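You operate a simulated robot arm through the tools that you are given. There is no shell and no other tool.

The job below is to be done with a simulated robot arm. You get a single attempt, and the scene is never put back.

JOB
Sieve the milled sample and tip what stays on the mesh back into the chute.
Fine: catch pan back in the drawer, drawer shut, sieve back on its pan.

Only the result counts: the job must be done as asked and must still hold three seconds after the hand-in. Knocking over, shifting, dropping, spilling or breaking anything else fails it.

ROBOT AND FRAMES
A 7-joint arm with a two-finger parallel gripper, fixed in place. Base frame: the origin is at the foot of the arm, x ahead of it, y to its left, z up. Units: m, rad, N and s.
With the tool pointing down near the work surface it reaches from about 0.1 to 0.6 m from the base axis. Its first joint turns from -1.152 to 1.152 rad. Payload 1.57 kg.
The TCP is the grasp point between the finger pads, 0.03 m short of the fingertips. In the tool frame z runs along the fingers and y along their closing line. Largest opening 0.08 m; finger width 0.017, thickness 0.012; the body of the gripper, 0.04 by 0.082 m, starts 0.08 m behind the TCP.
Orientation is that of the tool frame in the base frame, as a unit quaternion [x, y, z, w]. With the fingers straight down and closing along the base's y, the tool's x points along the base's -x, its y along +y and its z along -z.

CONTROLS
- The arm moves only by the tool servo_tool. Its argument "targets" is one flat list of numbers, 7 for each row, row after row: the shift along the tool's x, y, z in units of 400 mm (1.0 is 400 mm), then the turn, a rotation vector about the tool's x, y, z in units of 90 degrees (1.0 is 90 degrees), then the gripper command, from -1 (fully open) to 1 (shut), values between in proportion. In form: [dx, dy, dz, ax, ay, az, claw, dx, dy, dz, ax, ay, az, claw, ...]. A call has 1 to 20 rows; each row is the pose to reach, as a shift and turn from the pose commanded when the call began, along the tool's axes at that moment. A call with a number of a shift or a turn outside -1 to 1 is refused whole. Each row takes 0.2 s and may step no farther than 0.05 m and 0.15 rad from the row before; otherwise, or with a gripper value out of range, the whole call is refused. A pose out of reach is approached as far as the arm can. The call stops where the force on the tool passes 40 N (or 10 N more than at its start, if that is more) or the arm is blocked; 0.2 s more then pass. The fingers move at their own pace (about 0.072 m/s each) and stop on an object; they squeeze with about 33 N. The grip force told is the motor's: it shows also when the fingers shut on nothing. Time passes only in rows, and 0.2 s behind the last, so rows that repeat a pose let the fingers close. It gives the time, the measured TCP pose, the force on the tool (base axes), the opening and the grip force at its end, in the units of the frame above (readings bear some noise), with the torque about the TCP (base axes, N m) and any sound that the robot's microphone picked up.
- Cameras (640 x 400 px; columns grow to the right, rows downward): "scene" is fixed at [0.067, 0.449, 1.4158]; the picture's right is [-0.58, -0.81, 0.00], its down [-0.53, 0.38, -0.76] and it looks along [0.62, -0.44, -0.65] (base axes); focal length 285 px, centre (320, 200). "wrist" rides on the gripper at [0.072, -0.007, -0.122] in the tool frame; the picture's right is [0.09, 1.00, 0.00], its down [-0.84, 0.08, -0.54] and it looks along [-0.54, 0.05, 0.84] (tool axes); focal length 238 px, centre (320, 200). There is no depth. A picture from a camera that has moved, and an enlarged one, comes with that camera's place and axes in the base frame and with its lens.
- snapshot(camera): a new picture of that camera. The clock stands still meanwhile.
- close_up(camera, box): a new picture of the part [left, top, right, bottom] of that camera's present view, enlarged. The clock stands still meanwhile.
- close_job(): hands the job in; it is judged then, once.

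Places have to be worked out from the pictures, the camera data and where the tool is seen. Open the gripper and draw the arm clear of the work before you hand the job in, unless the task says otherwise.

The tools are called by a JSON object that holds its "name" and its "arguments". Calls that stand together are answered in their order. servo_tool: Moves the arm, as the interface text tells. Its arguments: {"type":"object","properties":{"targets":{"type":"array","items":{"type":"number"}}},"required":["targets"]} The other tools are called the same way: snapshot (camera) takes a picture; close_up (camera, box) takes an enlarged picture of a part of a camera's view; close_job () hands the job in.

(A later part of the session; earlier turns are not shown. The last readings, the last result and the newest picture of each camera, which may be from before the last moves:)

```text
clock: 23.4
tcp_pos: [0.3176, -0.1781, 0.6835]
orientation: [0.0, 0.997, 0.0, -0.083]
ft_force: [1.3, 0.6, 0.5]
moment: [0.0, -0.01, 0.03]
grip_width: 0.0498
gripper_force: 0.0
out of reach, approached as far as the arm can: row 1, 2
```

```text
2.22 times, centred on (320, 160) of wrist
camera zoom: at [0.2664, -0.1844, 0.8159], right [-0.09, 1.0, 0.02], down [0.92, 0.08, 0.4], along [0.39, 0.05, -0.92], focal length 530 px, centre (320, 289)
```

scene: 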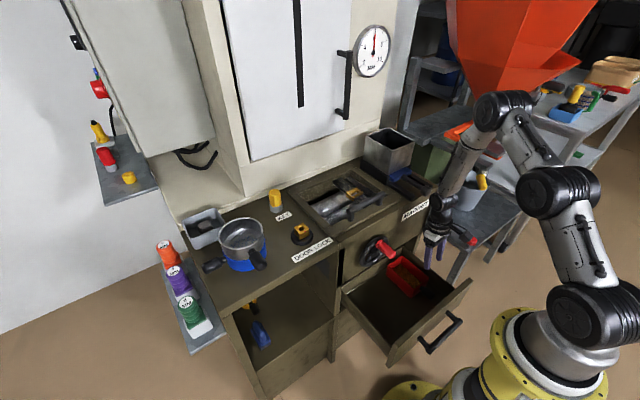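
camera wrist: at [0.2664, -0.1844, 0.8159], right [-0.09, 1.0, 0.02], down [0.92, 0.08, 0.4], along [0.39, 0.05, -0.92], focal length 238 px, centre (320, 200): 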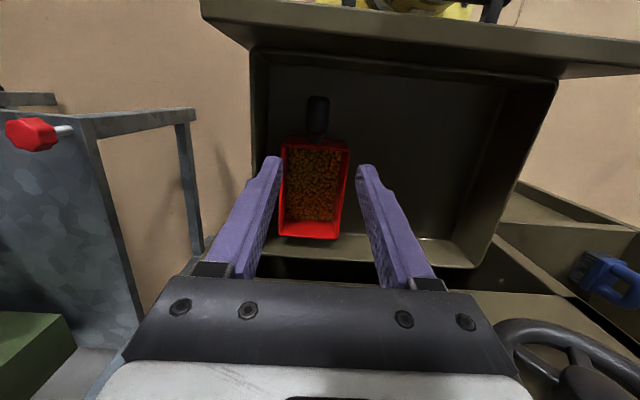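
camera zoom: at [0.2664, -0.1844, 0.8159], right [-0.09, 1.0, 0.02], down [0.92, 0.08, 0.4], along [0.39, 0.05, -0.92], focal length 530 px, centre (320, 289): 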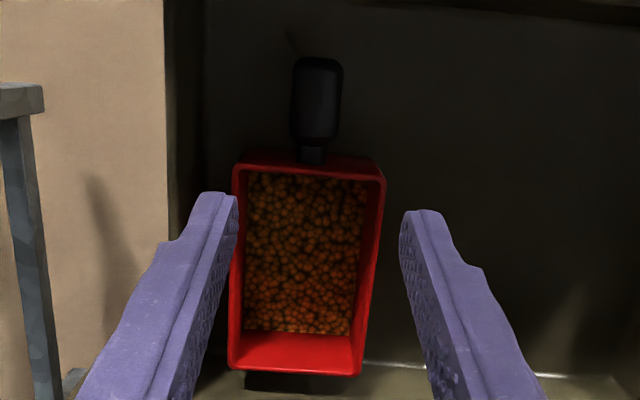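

The handle centre is refined to (0.284, −0.180). I descend along the tool axis so the fingers straddle it.

{"name": "servo_tool", "arguments": {"targets": [0.001, -0.002, 0.09, 0, 0, 0, -0.25, 0.002, -0.004, 0.18, 0, 0, 0, -0.25, 0.003, -0.005, 0.26, 0, 0, 0, -0.25, 0.004, -0.005, 0.33, 0, 0, 0, -0.25, 0.004, -0.005, 0.37, 0, 0, 0, -0.25, 0.004, -0.005, 0.395, 0, 0, 0, -0.25]}}

{"name": "snapshot", "arguments": {"camera": "wrist"}}

{"name": "close_up", "arguments": {"camera": "scene", "box": [360, 220, 480, 320]}}

```text
clock: 24.8
tcp_pos: [0.2874, -0.1798, 0.5269]
orientation: [0.0, 0.997, 0.0, -0.082]
ft_force: [-0.4, -0.1, -0.8]
moment: [0.01, -0.02, -0.01]
grip_width: 0.0502
gripper_force: 0.1
```

```text
taken
camera wrist: at [0.2358, -0.1869, 0.6602], right [-0.09, 1.0, 0.01], down [0.91, 0.08, 0.4], along [0.39, 0.05, -0.92], focal length 238 px, centre (320, 200)
```

wrist: 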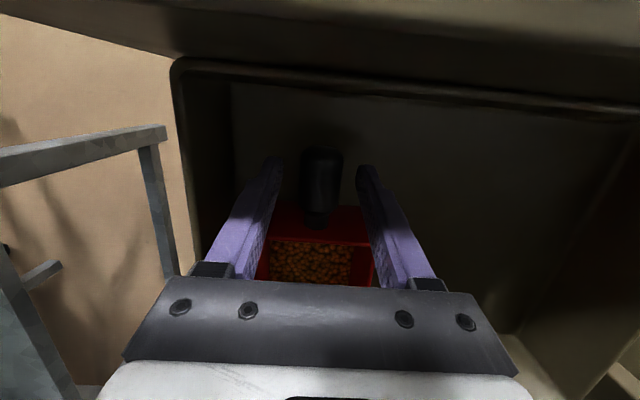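

```text
4.00 times, centred on (420, 270) of scene
camera zoom: at [0.067, 0.449, 1.4158], right [-0.58, -0.81, 0.0], down [-0.53, 0.38, -0.76], along [0.62, -0.44, -0.65], focal length 1138 px, centre (-80, -80)
```

zoom: 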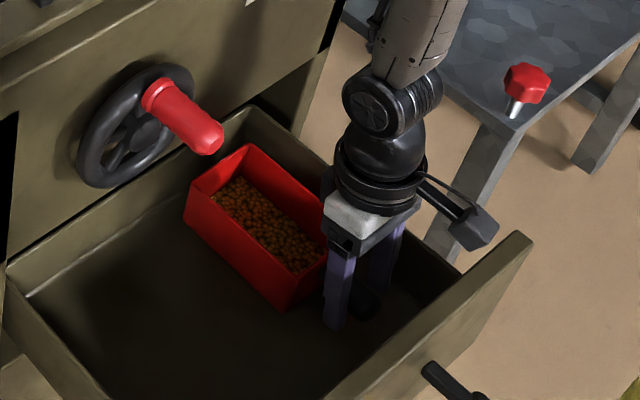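

Fingers straddle the handle and the camera clears the drawer. I close the grip.

{"name": "servo_tool", "arguments": {"targets": [0, 0, 0, 0, 0, 0, 1, 0, 0, 0, 0, 0, 0, 1, 0, 0, 0, 0, 0, 0, 1]}}

{"name": "snapshot", "arguments": {"camera": "wrist"}}

```text
clock: 25.6
tcp_pos: [0.2879, -0.18, 0.5265]
orientation: [0.001, 0.997, 0.0, -0.083]
ft_force: [-0.1, -0.5, -0.2]
moment: [0.0, 0.14, -0.02]
grip_width: 0.0274
gripper_force: 32.8
```

```text
taken
camera wrist: at [0.2359, -0.1868, 0.6605], right [-0.09, 1.0, 0.01], down [0.91, 0.08, 0.4], along [0.39, 0.05, -0.92], focal length 238 px, centre (320, 200)
```

wrist: 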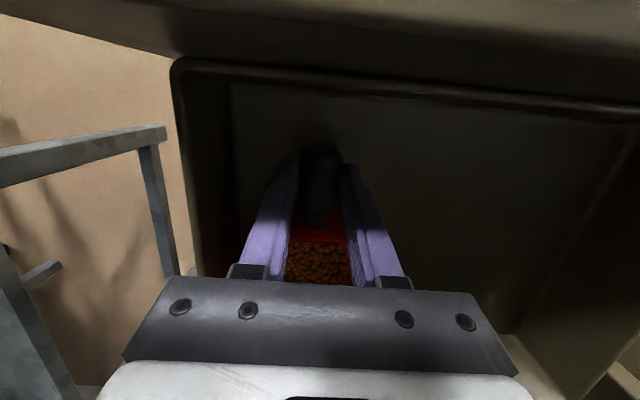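

Gripped at 27.4 mm. Test lift of 15 mm to see whether the pan stays level in the grip.

{"name": "servo_tool", "arguments": {"targets": [0.002, 0, -0.012, 0, 0, 0, 1, 0.004, 0, -0.024, 0, 0, 0, 1, 0.006, 0, -0.037, 0, 0, 0, 1, 0.006, 0, -0.037, 0, 0, 0, 1, 0.006, 0, -0.037, 0, 0, 0, 1]}}

{"name": "close_up", "arguments": {"camera": "scene", "box": [360, 220, 480, 320]}}

{"name": "snapshot", "arguments": {"camera": "wrist"}}

```text
clock: 26.8
tcp_pos: [0.2894, -0.1804, 0.5413]
orientation: [0.0, 0.997, 0.0, -0.083]
ft_force: [-0.4, 0.3, -2.8]
moment: [0.02, 0.27, 0.02]
grip_width: 0.0272
gripper_force: 33.1
```

```text
4.00 times, centred on (420, 270) of scene
camera zoom: at [0.067, 0.4489, 1.4158], right [-0.58, -0.81, 0.0], down [-0.53, 0.38, -0.76], along [0.62, -0.44, -0.65], focal length 1138 px, centre (-80, -80)
```

zoom: 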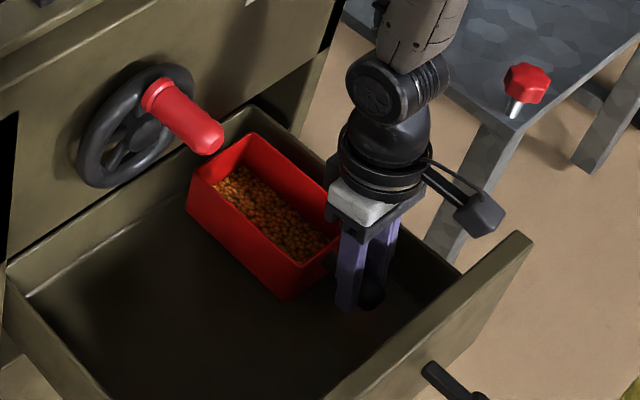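

```text
taken
camera wrist: at [0.237, -0.1876, 0.6755], right [-0.09, 1.0, 0.01], down [0.91, 0.08, 0.4], along [0.39, 0.05, -0.92], focal length 238 px, centre (320, 200)
```

wrist: 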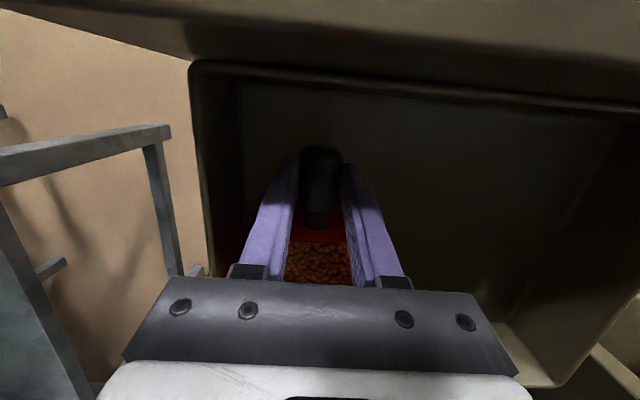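

The pan lifts cleanly (2.8 N, level). I ease it 2.5 cm toward −x to clear the upper panel, then raise it out of the drawer.

{"name": "servo_tool", "arguments": {"targets": [0.022, 0, -0.006, 0, 0, 0, 1, 0.045, 0, -0.013, 0, 0, 0, 1, 0.0666, 0, -0.0193, 0, 0, 0, 1, 0.072, 0, -0.05, 0, 0, 0, 1, 0.0823, 0, -0.113, 0, 0, 0, 1, 0.0905, 0, -0.162, 0, 0, 0, 1, 0.0988, 0, -0.2116, 0, 0, 0, 1, 0.107, 0, -0.261, 0, 0, 0, 1, 0.1153, 0, -0.31, 0, 0, 0, 1, 0.1235, 0, -0.3594, 0, 0, 0, 1, 0.1318, 0, -0.4088, 0, 0, 0, 1, 0.14, 0, -0.458, 0, 0, 0, 1, 0.1483, 0, -0.507, 0, 0, 0, 1, 0.1565, 0, -0.5565, 0, 0, 0, 1, 0.1648, 0, -0.606, 0, 0, 0, 1, 0.173, 0, -0.655, 0, 0, 0, 1, 0.1813, 0, -0.7046, 0, 0, 0, 1, 0.189, 0, -0.75, 0, 0, 0, 1, 0.193, 0, -0.775, 0, 0, 0, 1]}}

{"name": "snapshot", "arguments": {"camera": "scene"}}

{"name": "snapshot", "arguments": {"camera": "wrist"}}

```text
clock: 30.8
tcp_pos: [0.2617, -0.1787, 0.8616]
orientation: [0.0, 0.997, 0.001, -0.083]
ft_force: [-0.6, 0.1, -6.5]
moment: [0.16, 0.92, 0.04]
grip_width: 0.028
gripper_force: 32.7
```

```text
taken
```

scene: 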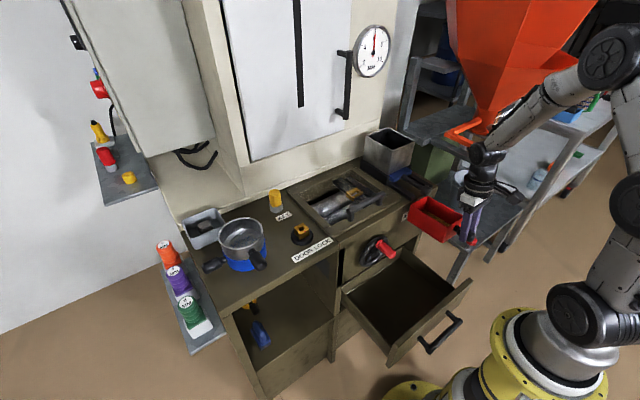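

```text
taken
camera wrist: at [0.2113, -0.1852, 0.9945], right [-0.09, 1.0, 0.02], down [0.92, 0.08, 0.39], along [0.39, 0.05, -0.92], focal length 238 px, centre (320, 200)
```

wrist: 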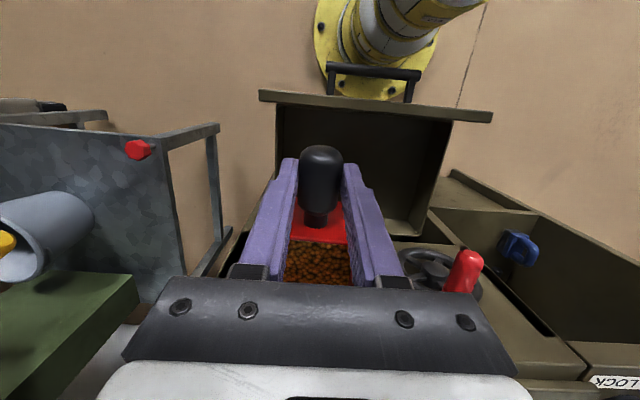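

The pan is out. I check its attitude and settled readings.

{"name": "servo_tool", "arguments": {"targets": [0, 0, 0, 0, 0, 0, 1]}}

{"name": "close_up", "arguments": {"camera": "scene", "box": [380, 150, 500, 250]}}

```text
clock: 31.2
tcp_pos: [0.2638, -0.1781, 0.8611]
orientation: [0.0, 0.996, 0.0, -0.084]
ft_force: [-1.0, 0.8, -7.8]
moment: [0.15, 0.91, 0.11]
grip_width: 0.0275
gripper_force: 32.9
```

```text
4.00 times, centred on (440, 200) of scene
camera zoom: at [0.067, 0.4489, 1.4158], right [-0.58, -0.81, 0.0], down [-0.53, 0.38, -0.76], along [0.62, -0.44, -0.65], focal length 1138 px, centre (-160, 200)
```

zoom: 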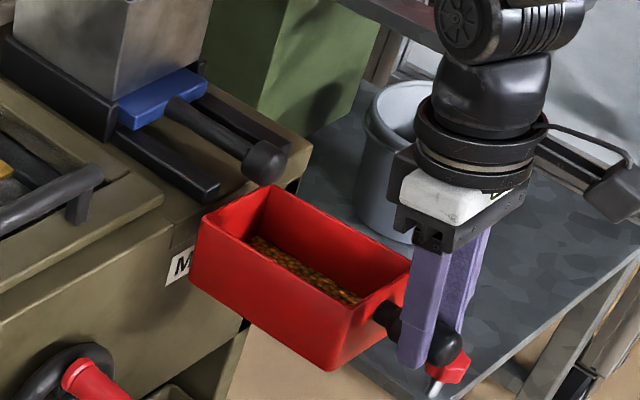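

The magnet's knob (≈(0.43, −0.20, 0.875)) is very near the pan's far rim, so I back off 2.5 cm toward −x before going any higher.

{"name": "servo_tool", "arguments": {"targets": [0.02, 0, 0.0034, 0, 0, 0, 1, 0.041, 0, 0.0069, 0, 0, 0, 1, 0.0616, 0, 0.0103, 0, 0, 0, 1, 0.0616, 0, 0.0103, 0, 0, 0, 1]}}

{"name": "close_up", "arguments": {"camera": "scene", "box": [380, 150, 500, 250]}}

```text
clock: 32.2
tcp_pos: [0.2389, -0.1778, 0.8608]
orientation: [0.001, 0.997, 0.0, -0.082]
ft_force: [-0.4, 0.3, -2.8]
moment: [-0.02, 0.25, 0.02]
grip_width: 0.0274
gripper_force: 33.1
```

```text
4.00 times, centred on (440, 200) of scene
camera zoom: at [0.067, 0.4489, 1.4158], right [-0.58, -0.81, 0.0], down [-0.53, 0.38, -0.76], along [0.62, -0.44, -0.65], focal length 1138 px, centre (-160, 200)
```

zoom: 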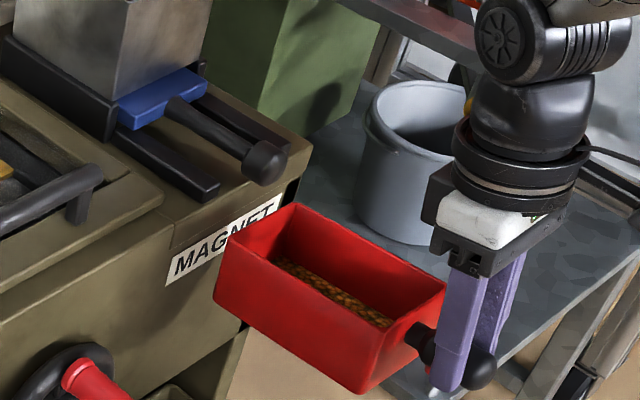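

It had been touching; now the load is back to 2.8 N and the pan is free and level. I carry it to +y and up, well in front of the machine.

{"name": "servo_tool", "arguments": {"targets": [0, 0.075, 0, 0, 0, 0, 1, 0, 0.1625, 0, 0, 0, 0, 1, 0.0021, 0.25, -0.0123, 0, 0, 0, 1, 0.0103, 0.325, -0.0616, 0, 0, 0, 1, 0.0083, 0.4, -0.1253, 0, 0, 0, 1, 0.0084, 0.475, -0.2013, 0, 0, 0, 1, 0.0084, 0.55, -0.2774, 0, 0, 0, 1, 0.0085, 0.625, -0.3534, 0, 0, 0, 1, -0.0038, 0.7, -0.4314, 0, 0, 0, 1, -0.0202, 0.775, -0.4848, 0, 0, 0, 1, -0.0408, 0.85, -0.5136, 0, 0, 0, 1, -0.0654, 0.925, -0.5178, 0, 0, 0, 1, -0.0654, 0.925, -0.5178, 0, 0, 0, 1]}}

{"name": "snapshot", "arguments": {"camera": "scene"}}

{"name": "snapshot", "arguments": {"camera": "wrist"}}

```text
clock: 35.0
tcp_pos: [0.2976, 0.1915, 1.0595]
orientation: [0.0, 0.997, 0.001, -0.083]
ft_force: [0.4, 0.1, -3.3]
moment: [0.03, 0.22, 0.01]
grip_width: 0.0274
gripper_force: 33.4
```

```text
taken
```

scene: 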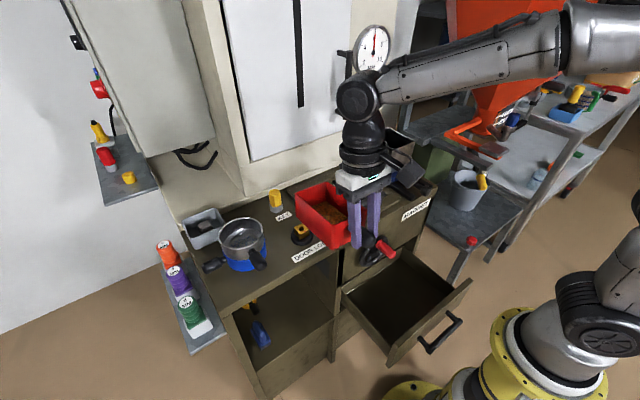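

```text
taken
camera wrist: at [0.2458, 0.1848, 1.1933], right [-0.09, 1.0, 0.01], down [0.91, 0.08, 0.4], along [0.39, 0.05, -0.92], focal length 238 px, centre (320, 200)
```

wrist: 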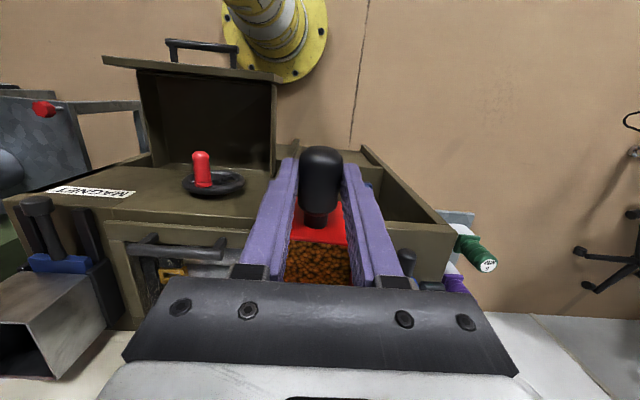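

Pan still level, load steady. I yaw the pan 45° (far corner toward −y) and move to a staging pose beyond the sieve so the far corner will hang over it.

{"name": "servo_tool", "arguments": {"targets": [-0.0452, 0.0797, -0.0076, -0.0092, 0, 0.0548, 1, -0.0904, 0.1594, -0.0151, -0.0183, 0, 0.1096, 1, -0.1356, 0.2392, -0.0227, -0.0275, 0, 0.1643, 1, -0.1808, 0.3189, -0.0302, -0.0367, 0, 0.2191, 1, -0.2259, 0.3986, -0.0378, -0.0458, 0, 0.2739, 1, -0.2711, 0.4783, -0.0453, -0.055, 0, 0.3287, 1, -0.3163, 0.5581, -0.0529, -0.0642, 0, 0.3834, 1, -0.3615, 0.6378, -0.0604, -0.0733, 0, 0.4382, 1, -0.4067, 0.7175, -0.068, -0.0825, 0, 0.493, 1, -0.4067, 0.7175, -0.068, -0.0825, 0, 0.493, 1]}}

{"name": "snapshot", "arguments": {"camera": "scene"}}

{"name": "snapshot", "arguments": {"camera": "wrist"}}

```text
clock: 37.2
tcp_pos: [0.4316, 0.4363, 1.048]
orientation: [0.355, 0.931, 0.029, -0.077]
ft_force: [-0.5, -0.3, -2.6]
moment: [0.14, 0.19, 0.01]
grip_width: 0.0273
gripper_force: 33.4
out of reach, approached as far as the arm can: row 8, 9, 10
```

```text
taken
```

scene: 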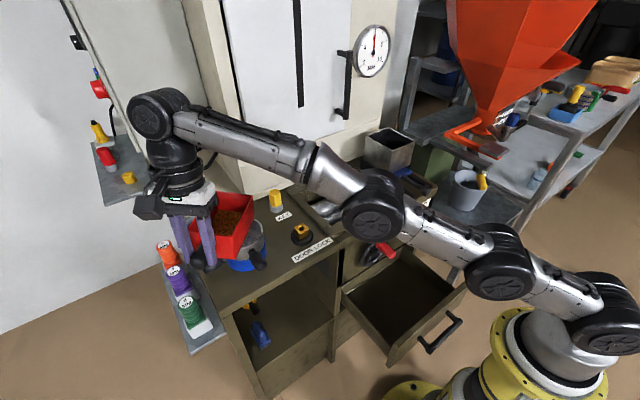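

```text
taken
camera wrist: at [0.388, 0.4651, 1.1811], right [0.6, 0.8, 0.01], down [0.73, -0.55, 0.4], along [0.33, -0.23, -0.92], focal length 238 px, centre (320, 200)
```

wrist: 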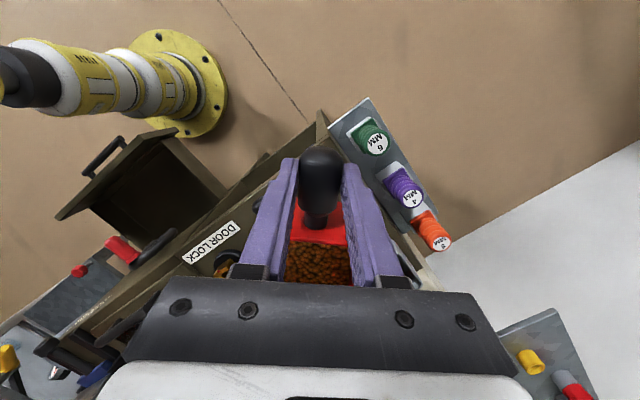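

The arm is at its outward limit here, but tilting toward −y brings the wrist inward, so I start the first 20° of tilt (too little to pour) while moving the far corner over the sieve.

{"name": "servo_tool", "arguments": {"targets": [0, 0, 0, -0.0327, 0.0296, -0.0055, 1, 0, 0.009, 0.004, -0.0653, 0.0592, -0.0109, 1, -0.001, 0.033, 0.014, -0.098, 0.0887, -0.0164, 1, -0.001, 0.06, 0.026, -0.1306, 0.1183, -0.0218, 1, -0.002, 0.093, 0.04, -0.1633, 0.1479, -0.0273, 1, -0.002, 0.093, 0.04, -0.1633, 0.1479, -0.0273, 1]}}

{"name": "snapshot", "arguments": {"camera": "scene"}}

{"name": "close_up", "arguments": {"camera": "scene", "box": [160, 160, 320, 290]}}

```text
clock: 38.6
tcp_pos: [0.4552, 0.4656, 1.0338]
orientation: [0.336, 0.912, 0.192, -0.136]
ft_force: [-0.4, -1.5, 5.2]
moment: [-0.66, -0.48, -0.2]
grip_width: 0.0275
gripper_force: 33.2
```

```text
taken
```

scene: 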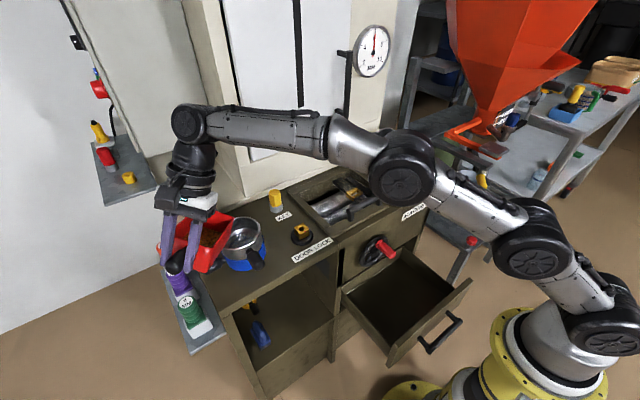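

```text
3.08 times, centred on (240, 225) of scene
camera zoom: at [0.0669, 0.4489, 1.4158], right [-0.58, -0.81, 0.0], down [-0.53, 0.38, -0.76], along [0.62, -0.44, -0.65], focal length 876 px, centre (566, 123)
```

zoom: 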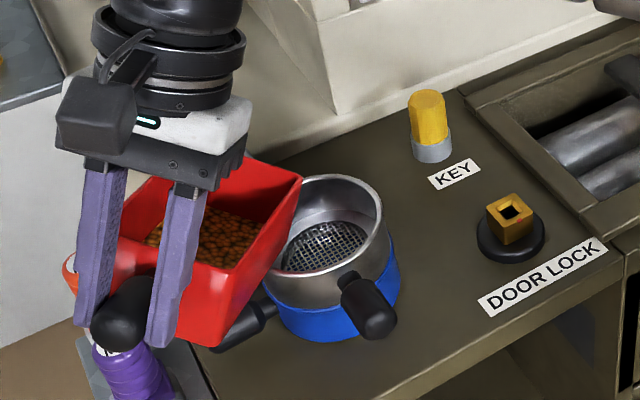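

The readings show the pan's underside is resting on the sieve rim (≈8 N at about (0.54, 0.36)) — the pan is deeper than I judged. I raise it 3 cm at once.

{"name": "servo_tool", "arguments": {"targets": [0.0142, 0.0097, -0.0334, 0, 0, 0, 1, 0.0283, 0.0194, -0.0667, 0, 0, 0, 1, 0.0283, 0.0194, -0.0667, 0, 0, 0, 1]}}

{"name": "close_up", "arguments": {"camera": "scene", "box": [160, 160, 320, 290]}}

{"name": "snapshot", "arguments": {"camera": "wrist"}}

```text
clock: 39.4
tcp_pos: [0.4539, 0.4664, 1.0624]
orientation: [0.337, 0.912, 0.19, -0.138]
ft_force: [0.2, 0.7, -4.0]
moment: [0.06, 0.21, 0.03]
grip_width: 0.0272
gripper_force: 33.1
```

```text
3.08 times, centred on (240, 225) of scene
camera zoom: at [0.067, 0.449, 1.4158], right [-0.58, -0.81, 0.0], down [-0.53, 0.38, -0.76], along [0.62, -0.44, -0.65], focal length 876 px, centre (566, 123)
```

zoom: 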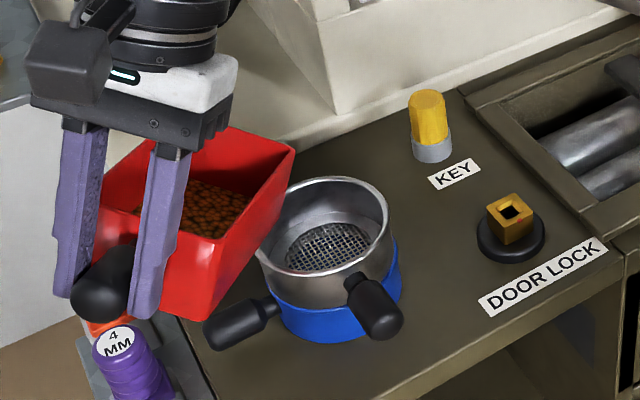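

```text
taken
camera wrist: at [0.411, 0.4485, 1.1971], right [0.6, 0.75, 0.29], down [0.73, -0.65, 0.18], along [0.33, 0.1, -0.94], focal length 238 px, centre (320, 200)
```

wrist: 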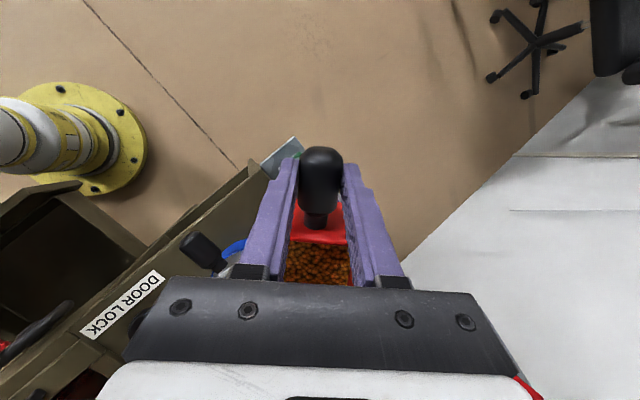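

The pan is free again (−4 N incl. motion). I check that the sieve still sits properly on its pan, comparing with the earlier view.

{"name": "close_up", "arguments": {"camera": "scene", "box": [180, 190, 300, 290]}}

```text
4.00 times, centred on (240, 240) of scene
camera zoom: at [0.067, 0.449, 1.4158], right [-0.58, -0.81, 0.0], down [-0.53, 0.38, -0.76], along [0.62, -0.44, -0.65], focal length 1138 px, centre (640, 40)
```

zoom: 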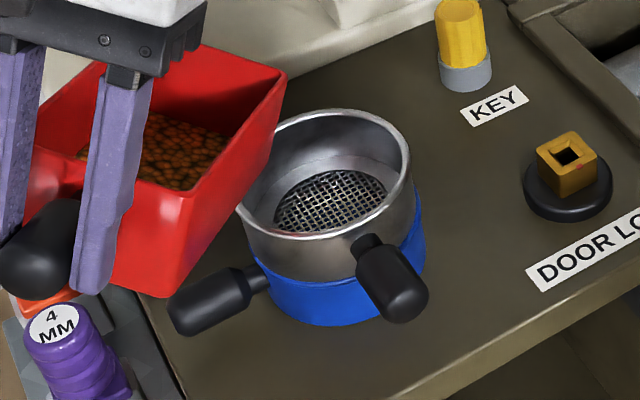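

The sieve hasn't moved. I continue the tilt to about 50° with the far corner held above the sieve's middle, then look.

{"name": "servo_tool", "arguments": {"targets": [-0.002, -0.0048, -0.0182, -0.041, 0.037, -0.0066, 1, -0.0039, -0.0096, -0.0363, -0.0819, 0.0739, -0.0132, 1, -0.0059, -0.0144, -0.0545, -0.1229, 0.1109, -0.0199, 1, -0.0079, -0.0192, -0.0727, -0.1638, 0.1478, -0.0265, 1, -0.0098, -0.024, -0.0908, -0.2048, 0.1848, -0.0331, 1, -0.0118, -0.0288, -0.109, -0.2457, 0.2217, -0.0397, 1, -0.0118, -0.0288, -0.109, -0.2457, 0.2217, -0.0397, 1]}}

{"name": "snapshot", "arguments": {"camera": "scene"}}

{"name": "close_up", "arguments": {"camera": "scene", "box": [180, 140, 300, 290]}}

```text
clock: 41.0
tcp_pos: [0.4552, 0.4356, 1.0967]
orientation: [0.291, 0.831, 0.42, -0.219]
ft_force: [0.4, -0.2, -3.6]
moment: [0.02, 0.13, 0.01]
grip_width: 0.0274
gripper_force: 32.9
```

```text
taken
```

scene: 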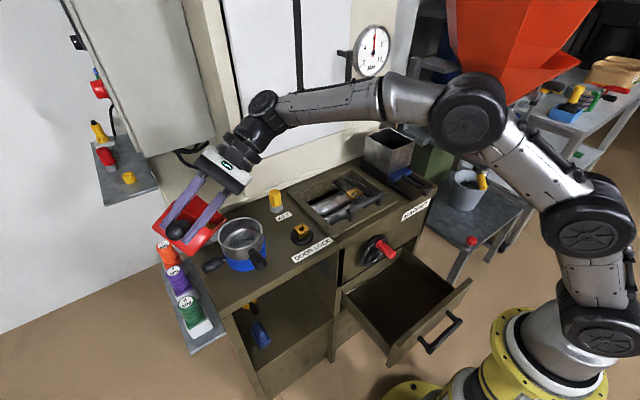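

```text
2.67 times, centred on (240, 215) of scene
camera zoom: at [0.067, 0.449, 1.4158], right [-0.58, -0.81, 0.0], down [-0.53, 0.38, -0.76], along [0.62, -0.44, -0.65], focal length 759 px, centre (533, 160)
```

zoom: 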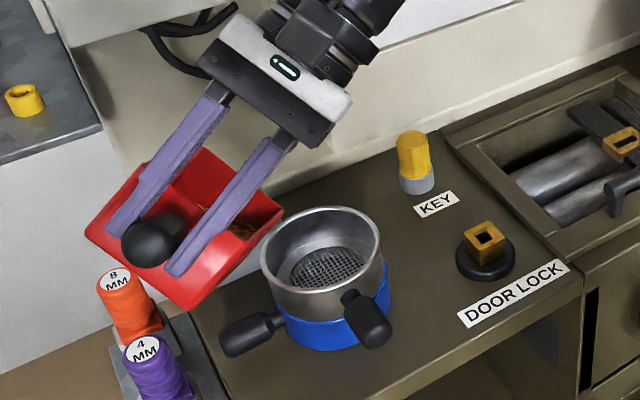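

No grain has left yet. The pictured corner lies about 1.5 cm too far in +y, so I shift it over the sieve's middle and tilt slowly on to 70°.

{"name": "servo_tool", "arguments": {"targets": [-0.008, -0.008, -0.017, 0, 0, 0, 1, -0.0157, -0.0158, -0.0336, 0, 0, 0, 1, -0.017, -0.0194, -0.0459, -0.0204, 0.0185, -0.0033, 1, -0.0184, -0.0231, -0.0582, -0.0408, 0.0371, -0.0066, 1, -0.0197, -0.0267, -0.0704, -0.0612, 0.0556, -0.01, 1, -0.021, -0.0303, -0.0827, -0.0816, 0.0742, -0.0133, 1, -0.0242, -0.036, -0.0944, -0.102, 0.0927, -0.0166, 1, -0.0273, -0.0417, -0.1061, -0.1223, 0.1113, -0.0199, 1, -0.0305, -0.0473, -0.1177, -0.1427, 0.1298, -0.0233, 1, -0.0336, -0.053, -0.1294, -0.1631, 0.1484, -0.0266, 1, -0.0336, -0.053, -0.1294, -0.1631, 0.1484, -0.0266, 1]}}

{"name": "close_up", "arguments": {"camera": "scene", "box": [180, 140, 300, 290]}}

{"name": "close_up", "arguments": {"camera": "scene", "box": [200, 190, 280, 260]}}

```text
clock: 43.4
tcp_pos: [0.4556, 0.3783, 1.1032]
orientation: [0.248, 0.745, 0.558, -0.267]
ft_force: [1.2, -0.1, -2.7]
moment: [-0.03, 0.22, 0.01]
grip_width: 0.0277
gripper_force: 33.5
```

```text
2.67 times, centred on (240, 215) of scene
camera zoom: at [0.067, 0.449, 1.4158], right [-0.58, -0.81, 0.0], down [-0.53, 0.38, -0.76], along [0.62, -0.44, -0.65], focal length 759 px, centre (533, 160)
```

zoom: 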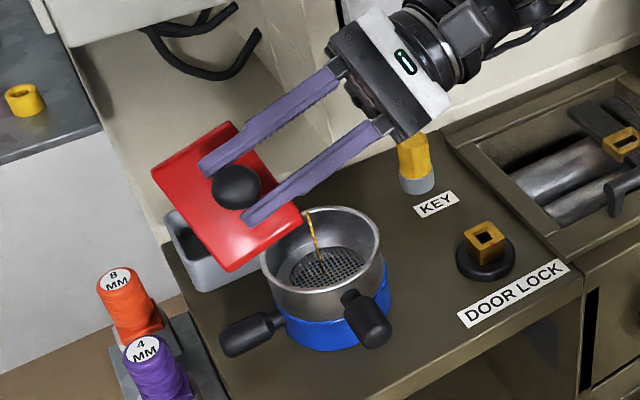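

```text
5.71 times, centred on (240, 225) of scene
camera zoom: at [0.067, 0.449, 1.4158], right [-0.58, -0.81, 0.0], down [-0.53, 0.38, -0.76], along [0.62, -0.44, -0.65], focal length 1626 px, centre (777, 57)
```

zoom: 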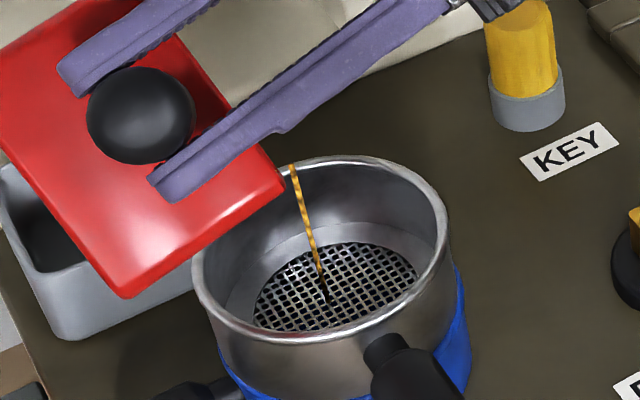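

Grain is streaming neatly onto the middle of the mesh. I hold a little, then tilt slowly on to 80° about the same corner.

{"name": "servo_tool", "arguments": {"targets": [0, 0, 0, 0, 0, 0, 1, 0, 0, 0, 0, 0, 0, 1, 0, 0, 0, 0, 0, 0, 1, -0.0009, -0.0022, -0.007, -0.0102, 0.0093, -0.0017, 1, -0.0018, -0.0045, -0.014, -0.0203, 0.0185, -0.0033, 1, -0.0026, -0.0067, -0.0211, -0.0305, 0.0278, -0.005, 1, -0.0035, -0.009, -0.0281, -0.0407, 0.0371, -0.0067, 1, -0.0044, -0.0112, -0.0351, -0.0509, 0.0464, -0.0084, 1, -0.0052, -0.0134, -0.0422, -0.061, 0.0556, -0.01, 1, -0.0061, -0.0157, -0.0492, -0.0712, 0.0649, -0.0117, 1, -0.007, -0.0179, -0.0562, -0.0814, 0.0742, -0.0134, 1, -0.007, -0.0179, -0.0562, -0.0814, 0.0742, -0.0134, 1, -0.007, -0.0179, -0.0562, -0.0814, 0.0742, -0.0134, 1]}}

{"name": "close_up", "arguments": {"camera": "scene", "box": [180, 140, 300, 290]}}

{"name": "close_up", "arguments": {"camera": "scene", "box": [200, 190, 280, 260]}}

```text
clock: 46.2
tcp_pos: [0.4558, 0.3555, 1.0998]
orientation: [0.224, 0.694, 0.621, -0.287]
ft_force: [0.6, -0.5, -2.4]
moment: [-0.1, 0.13, -0.01]
grip_width: 0.0274
gripper_force: 32.9
```

```text
2.67 times, centred on (240, 215) of scene
camera zoom: at [0.067, 0.449, 1.4158], right [-0.58, -0.81, 0.0], down [-0.53, 0.38, -0.76], along [0.62, -0.44, -0.65], focal length 759 px, centre (533, 160)
```

zoom: 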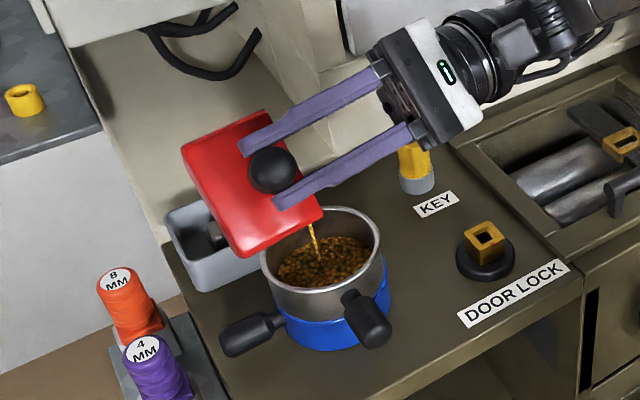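

```text
5.71 times, centred on (240, 225) of scene
camera zoom: at [0.067, 0.449, 1.4158], right [-0.58, -0.81, 0.0], down [-0.53, 0.38, -0.76], along [0.62, -0.44, -0.65], focal length 1626 px, centre (777, 57)
```

zoom: 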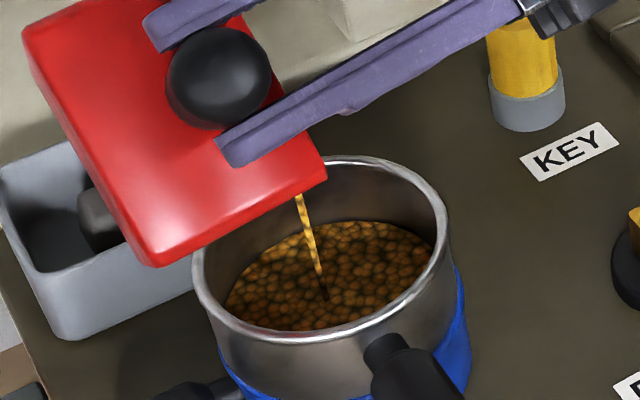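

The sieve is filling, well inside its rim. I hold for a couple of seconds and tilt on to 90°.

{"name": "servo_tool", "arguments": {"targets": [0, 0, 0, 0, 0, 0, 1, 0, 0, 0, 0, 0, 0, 1, 0, 0, 0, 0, 0, 0, 1, 0, 0, 0, 0, 0, 0, 1, 0, 0, 0, 0, 0, 0, 1, 0, 0, 0, 0, 0, 0, 1]}}

{"name": "close_up", "arguments": {"camera": "scene", "box": [200, 190, 280, 260]}}

```text
clock: 47.6
tcp_pos: [0.4567, 0.3552, 1.1017]
orientation: [0.224, 0.694, 0.62, -0.288]
ft_force: [0.3, -0.5, -3.1]
moment: [-0.04, 0.19, 0.01]
grip_width: 0.0274
gripper_force: 33.4
```

```text
5.71 times, centred on (240, 225) of scene
camera zoom: at [0.067, 0.449, 1.4158], right [-0.58, -0.81, 0.0], down [-0.53, 0.38, -0.76], along [0.62, -0.44, -0.65], focal length 1626 px, centre (777, 57)
```

zoom: 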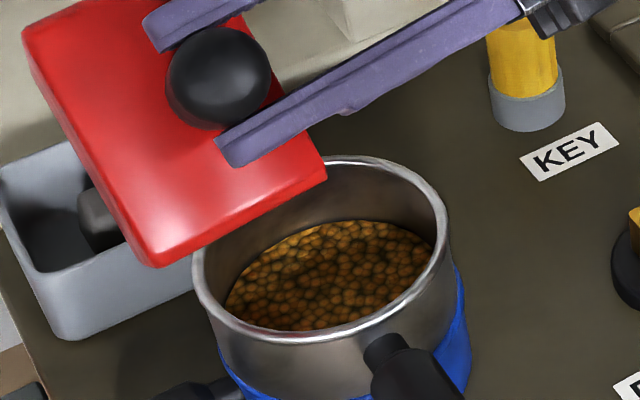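

The stream has stopped at 80°; I tilt slowly on to 95°.

{"name": "servo_tool", "arguments": {"targets": [0.0008, -0.0012, -0.0113, -0.0153, 0.0139, -0.0025, 1, 0.0017, -0.0023, -0.0226, -0.0305, 0.0278, -0.0051, 1, 0.0025, -0.0034, -0.0339, -0.0458, 0.0417, -0.0076, 1, 0.0034, -0.0046, -0.0453, -0.061, 0.0557, -0.0102, 1, 0.0042, -0.0058, -0.0566, -0.0763, 0.0696, -0.0127, 1, 0.0051, -0.0069, -0.0679, -0.0915, 0.0835, -0.0152, 1, 0.006, -0.008, -0.0792, -0.1068, 0.0974, -0.0178, 1, 0.0068, -0.0092, -0.0905, -0.122, 0.1113, -0.0203, 1, 0.0068, -0.0092, -0.0905, -0.122, 0.1113, -0.0203, 1, 0.0068, -0.0092, -0.0905, -0.122, 0.1113, -0.0203, 1]}}

{"name": "close_up", "arguments": {"camera": "scene", "box": [180, 140, 300, 290]}}

{"name": "close_up", "arguments": {"camera": "scene", "box": [200, 190, 280, 260]}}

```text
clock: 49.8
tcp_pos: [0.4561, 0.3176, 1.1022]
orientation: [0.184, 0.608, 0.705, -0.316]
ft_force: [-0.1, -0.5, -2.3]
moment: [-0.11, 0.14, -0.01]
grip_width: 0.0271
gripper_force: 32.7
```

```text
2.67 times, centred on (240, 215) of scene
camera zoom: at [0.067, 0.449, 1.4158], right [-0.58, -0.81, 0.0], down [-0.53, 0.38, -0.76], along [0.62, -0.44, -0.65], focal length 759 px, centre (533, 160)
```

zoom: 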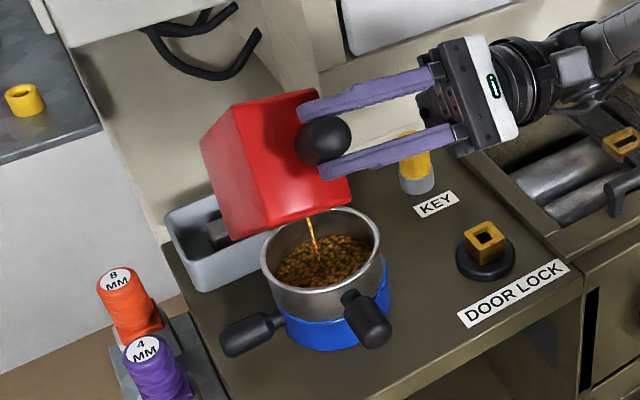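

```text
5.71 times, centred on (240, 225) of scene
camera zoom: at [0.067, 0.449, 1.4158], right [-0.58, -0.81, 0.0], down [-0.53, 0.38, -0.76], along [0.62, -0.44, -0.65], focal length 1626 px, centre (777, 57)
```

zoom: 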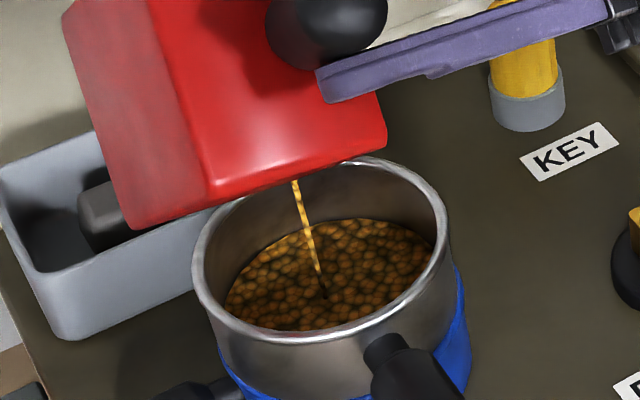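

Still streaming onto the centre. I go on slowly to 115° to empty the pan, then hold.

{"name": "servo_tool", "arguments": {"targets": [0.0018, 0.0001, -0.01, -0.0163, 0.0149, -0.0028, 1, 0.0036, 0.0002, -0.02, -0.0326, 0.0298, -0.0056, 1, 0.0054, 0.0004, -0.03, -0.0489, 0.0446, -0.0083, 1, 0.0072, 0.0005, -0.04, -0.0652, 0.0595, -0.0111, 1, 0.009, 0.0006, -0.0503, -0.0815, 0.0744, -0.0139, 1, 0.0089, -0.0018, -0.062, -0.0978, 0.0893, -0.0167, 1, 0.0087, -0.004, -0.074, -0.1141, 0.1042, -0.0195, 1, 0.0086, -0.0065, -0.086, -0.1304, 0.119, -0.0222, 1, 0.0084, -0.009, -0.098, -0.1467, 0.1339, -0.025, 1, 0.0083, -0.0113, -0.1097, -0.163, 0.1488, -0.0278, 1, 0.0083, -0.0113, -0.1097, -0.163, 0.1488, -0.0278, 1, 0.0083, -0.0113, -0.1097, -0.163, 0.1488, -0.0278, 1, 0.0083, -0.0113, -0.1097, -0.163, 0.1488, -0.0278, 1]}}

{"name": "close_up", "arguments": {"camera": "scene", "box": [180, 140, 300, 290]}}

{"name": "close_up", "arguments": {"camera": "scene", "box": [200, 190, 280, 260]}}

{"name": "snapshot", "arguments": {"camera": "wrist"}}

```text
clock: 52.6
tcp_pos: [0.4557, 0.2753, 1.0945]
orientation: [0.126, 0.476, 0.801, -0.341]
ft_force: [-0.2, 0.5, -2.6]
moment: [-0.14, 0.11, -0.01]
grip_width: 0.0272
gripper_force: 32.7
```

```text
2.67 times, centred on (240, 215) of scene
camera zoom: at [0.067, 0.449, 1.4158], right [-0.58, -0.81, 0.0], down [-0.53, 0.38, -0.76], along [0.62, -0.44, -0.65], focal length 759 px, centre (533, 160)
```

zoom: 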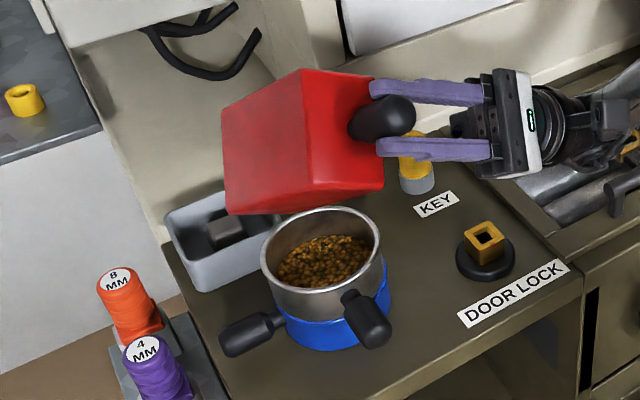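

```text
5.71 times, centred on (240, 225) of scene
camera zoom: at [0.067, 0.449, 1.4158], right [-0.58, -0.81, 0.0], down [-0.53, 0.38, -0.76], along [0.62, -0.44, -0.65], focal length 1626 px, centre (777, 57)
```

zoom: 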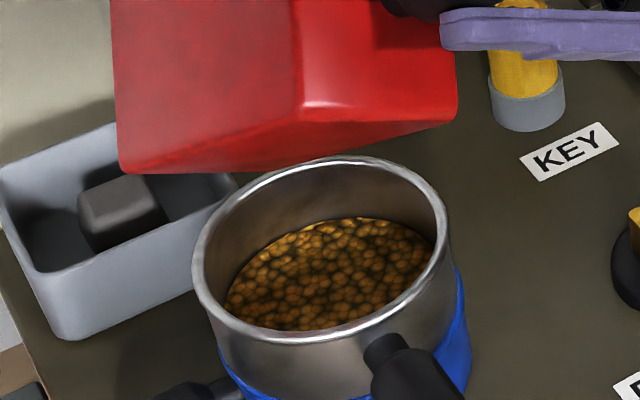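

```text
taken
camera wrist: at [0.4139, 0.1436, 1.0653], right [0.6, -0.35, 0.72], down [0.73, -0.13, -0.67], along [0.33, 0.93, 0.18], focal length 238 px, centre (320, 200)
```

wrist: 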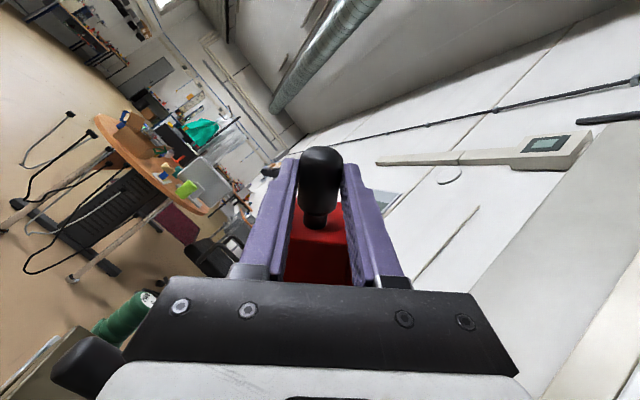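

The stream has stopped and the wrist view shows bare red inside. To be sure it is empty I tilt another 13° over the sieve and give it a moment.

{"name": "servo_tool", "arguments": {"targets": [0.0013, -0.0024, -0.0206, -0.0266, 0.024, -0.0044, 1, 0.0026, -0.0047, -0.0411, -0.0532, 0.0481, -0.0089, 1, 0.0039, -0.007, -0.0616, -0.0798, 0.0722, -0.0133, 1, 0.0052, -0.0094, -0.0822, -0.1064, 0.0962, -0.0177, 1, 0.0052, -0.0094, -0.0822, -0.1064, 0.0962, -0.0177, 1]}}

{"name": "close_up", "arguments": {"camera": "scene", "box": [180, 140, 300, 290]}}

{"name": "snapshot", "arguments": {"camera": "scene"}}

```text
clock: 53.8
tcp_pos: [0.4577, 0.2493, 1.0754]
orientation: [0.087, 0.381, 0.85, -0.353]
ft_force: [0.3, 0.1, -2.6]
moment: [-0.14, 0.12, 0.02]
grip_width: 0.0271
gripper_force: 33.0
```

```text
2.67 times, centred on (240, 215) of scene
camera zoom: at [0.067, 0.449, 1.4158], right [-0.58, -0.81, 0.0], down [-0.53, 0.38, -0.76], along [0.62, -0.44, -0.65], focal length 759 px, centre (533, 160)
```

zoom: 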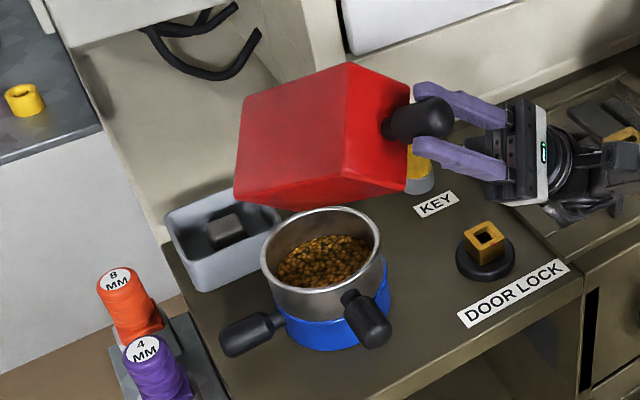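

```text
taken
```

scene: 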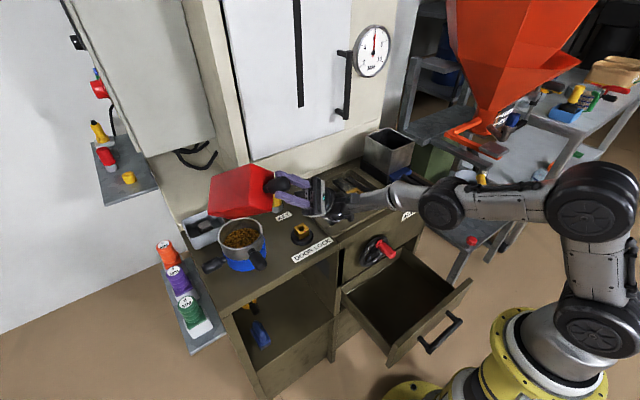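

The pan is empty and the sample is in the sieve. I lift slightly and turn the pan back upright, first 90°.

{"name": "servo_tool", "arguments": {"targets": [0.0469, 0.066, 0.0781, 0, 0, 0, 1, 0.0439, 0.0516, 0.0921, 0.0669, -0.0606, 0.011, 1, 0.0409, 0.0372, 0.1061, 0.1337, -0.1211, 0.022, 1, 0.0379, 0.0228, 0.1201, 0.2006, -0.1817, 0.033, 1, 0.0348, 0.0083, 0.1341, 0.2674, -0.2423, 0.044, 1, 0.0318, -0.0061, 0.1481, 0.3343, -0.3028, 0.055, 1, 0.0288, -0.0205, 0.1621, 0.4011, -0.3634, 0.066, 1, 0.0258, -0.0349, 0.176, 0.468, -0.4239, 0.077, 1, 0.0228, -0.0493, 0.19, 0.5348, -0.4845, 0.088, 1, 0.0197, -0.0638, 0.204, 0.6017, -0.5451, 0.099, 1, 0.0167, -0.0782, 0.218, 0.6685, -0.6056, 0.11, 1, 0.0137, -0.0926, 0.232, 0.7354, -0.6662, 0.121, 1]}}

{"name": "snapshot", "arguments": {"camera": "scene"}}

```text
clock: 56.4
tcp_pos: [0.4179, 0.3284, 1.1193]
orientation: [0.311, 0.871, 0.329, -0.188]
ft_force: [0.1, 0.0, -2.5]
moment: [0.01, 0.15, 0.02]
grip_width: 0.027
gripper_force: 32.6
```

```text
taken
```

scene: 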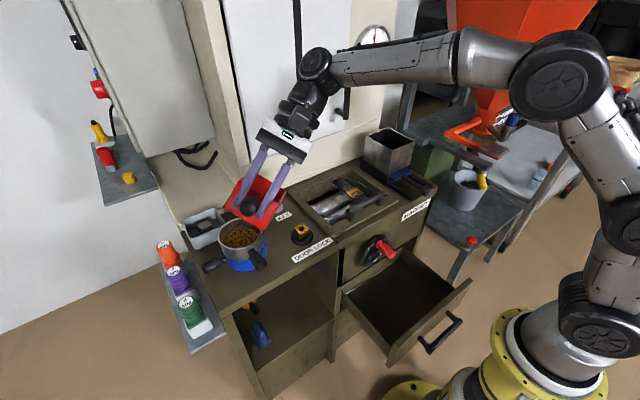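

{"name": "servo_tool", "arguments": {"targets": [0.0017, -0.0364, -0.011, 0.0516, -0.0468, 0.0086, 1, 0.0033, -0.0728, -0.0219, 0.1032, -0.0937, 0.0173, 1, 0.005, -0.1093, -0.0329, 0.1549, -0.1405, 0.0259, 1, 0.0067, -0.1457, -0.0438, 0.2065, -0.1873, 0.0345, 1, 0.0083, -0.1821, -0.0548, 0.2581, -0.2342, 0.0432, 1, 0.01, -0.2185, -0.0657, 0.3097, -0.281, 0.0518, 1, 0.01, -0.2185, -0.0657, 0.3097, -0.281, 0.0518, 1]}}

{"name": "snapshot", "arguments": {"camera": "scene"}}

{"name": "snapshot", "arguments": {"camera": "wrist"}}

```text
clock: 58.0
tcp_pos: [0.359, 0.2598, 1.1007]
orientation: [0.356, 0.931, 0.03, -0.076]
ft_force: [0.0, -0.1, -2.6]
moment: [0.12, 0.14, 0.02]
grip_width: 0.0271
gripper_force: 33.1
```

```text
taken
```

scene: 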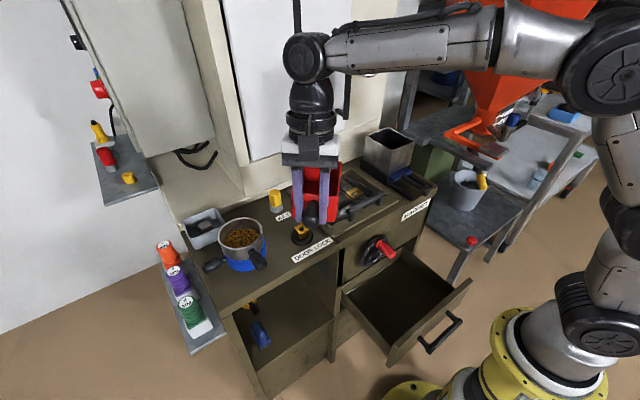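

```text
taken
camera wrist: at [0.3157, 0.288, 1.2338], right [0.6, 0.8, 0.02], down [0.73, -0.55, 0.4], along [0.33, -0.23, -0.92], focal length 238 px, centre (320, 200)
```

wrist: 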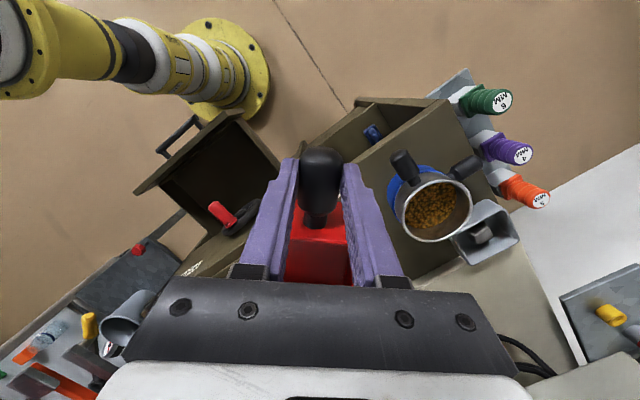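

The pan is upright and visibly empty. I yaw it back so it points +x again and return along the known safe path.

{"name": "servo_tool", "arguments": {"targets": [-0.0027, -0.0383, 0.017, 0.0127, 0, -0.0764, 1, -0.0055, -0.0765, 0.034, 0.0254, 0, -0.1528, 1, -0.0082, -0.1148, 0.051, 0.0382, 0, -0.2292, 1, -0.0109, -0.1531, 0.0679, 0.0509, 0, -0.3057, 1, -0.0137, -0.1913, 0.0849, 0.0636, 0, -0.3821, 1, -0.0164, -0.2296, 0.1019, 0.0763, 0, -0.4585, 1, -0.0164, -0.2296, 0.1019, 0.0763, 0, -0.4585, 1]}}

```text
clock: 59.6
tcp_pos: [0.2979, 0.1913, 1.0601]
orientation: [-0.001, 0.997, 0.0, -0.082]
ft_force: [0.5, -0.3, -2.8]
moment: [0.01, 0.19, 0.03]
grip_width: 0.0271
gripper_force: 33.1
```

{"name": "servo_tool", "arguments": {"targets": [0.0246, -0.075, 0.0042, 0, 0, 0, 1, 0.0452, -0.15, 0.033, 0, 0, 0, 1, 0.0616, -0.225, 0.0864, 0, 0, 0, 1, 0.0739, -0.3, 0.1644, 0, 0, 0, 1, 0.0738, -0.375, 0.2404, 0, 0, 0, 1, 0.0738, -0.45, 0.3165, 0, 0, 0, 1, 0.0737, -0.525, 0.3925, 0, 0, 0, 1, 0.0757, -0.6, 0.4562, 0, 0, 0, 1, 0.0675, -0.675, 0.5055, 0, 0, 0, 1, 0.0654, -0.7625, 0.5178, 0, 0, 0, 1, 0.0654, -0.85, 0.5178, 0, 0, 0, 1, 0.0654, -0.925, 0.5178, 0, 0, 0, 1, 0.0654, -0.925, 0.5178, 0, 0, 0, 1]}}

{"name": "close_up", "arguments": {"camera": "scene", "box": [360, 150, 500, 250]}}

```text
clock: 62.4
tcp_pos: [0.2409, -0.1788, 0.8611]
orientation: [-0.001, 0.997, 0.0, -0.081]
ft_force: [-0.1, -0.1, -1.1]
moment: [0.0, 0.2, 0.0]
grip_width: 0.0272
gripper_force: 32.0
```

```text
4.00 times, centred on (430, 200) of scene
camera zoom: at [0.067, 0.4489, 1.4158], right [-0.58, -0.81, 0.0], down [-0.53, 0.38, -0.76], along [0.62, -0.44, -0.65], focal length 1138 px, centre (-120, 200)
```

zoom: 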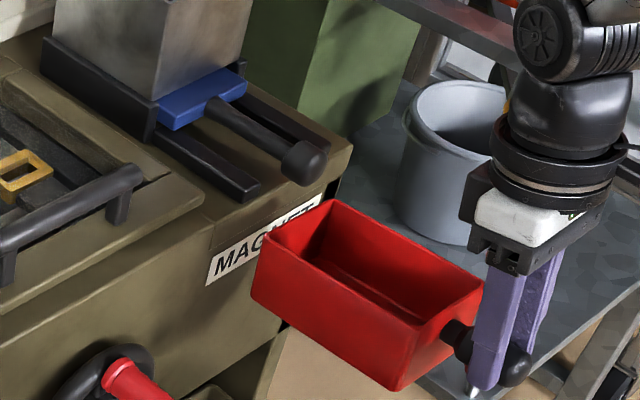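

The pan is empty and level. I lower it back into the drawer by the reverse of the way it came out.

{"name": "servo_tool", "arguments": {"targets": [-0.0163, -0.002, 0.0986, 0, 0, 0, 1, -0.0326, -0.003, 0.1972, 0, 0, 0, 1, -0.0686, -0.003, 0.2925, 0, 0, 0, 1, -0.1047, -0.003, 0.3879, 0, 0, 0, 1, -0.1382, -0.003, 0.4837, 0, 0, 0, 1, -0.1545, -0.003, 0.5822, 0, 0, 0, 1, -0.1688, -0.003, 0.6685, 0, 0, 0, 1, -0.1815, -0.003, 0.745, 0, 0, 0, 1, -0.2135, -0.003, 0.7548, 0, 0, 0, 1, -0.2465, -0.003, 0.7645, 0, 0, 0, 1, -0.2465, -0.003, 0.7645, 0, 0, 0, 1]}}

{"name": "close_up", "arguments": {"camera": "scene", "box": [360, 220, 480, 320]}}

```text
clock: 64.8
tcp_pos: [0.2898, -0.1794, 0.5409]
orientation: [0.0, 0.997, 0.0, -0.078]
ft_force: [1.3, -0.9, 1.6]
moment: [-0.23, -0.56, -0.12]
grip_width: 0.0273
gripper_force: 33.3
```

```text
4.00 times, centred on (420, 270) of scene
camera zoom: at [0.067, 0.449, 1.4158], right [-0.58, -0.81, 0.0], down [-0.53, 0.38, -0.76], along [0.62, -0.44, -0.65], focal length 1138 px, centre (-80, -80)
```

zoom: 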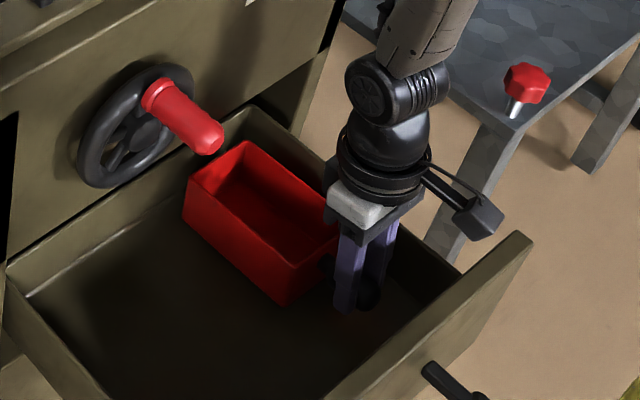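

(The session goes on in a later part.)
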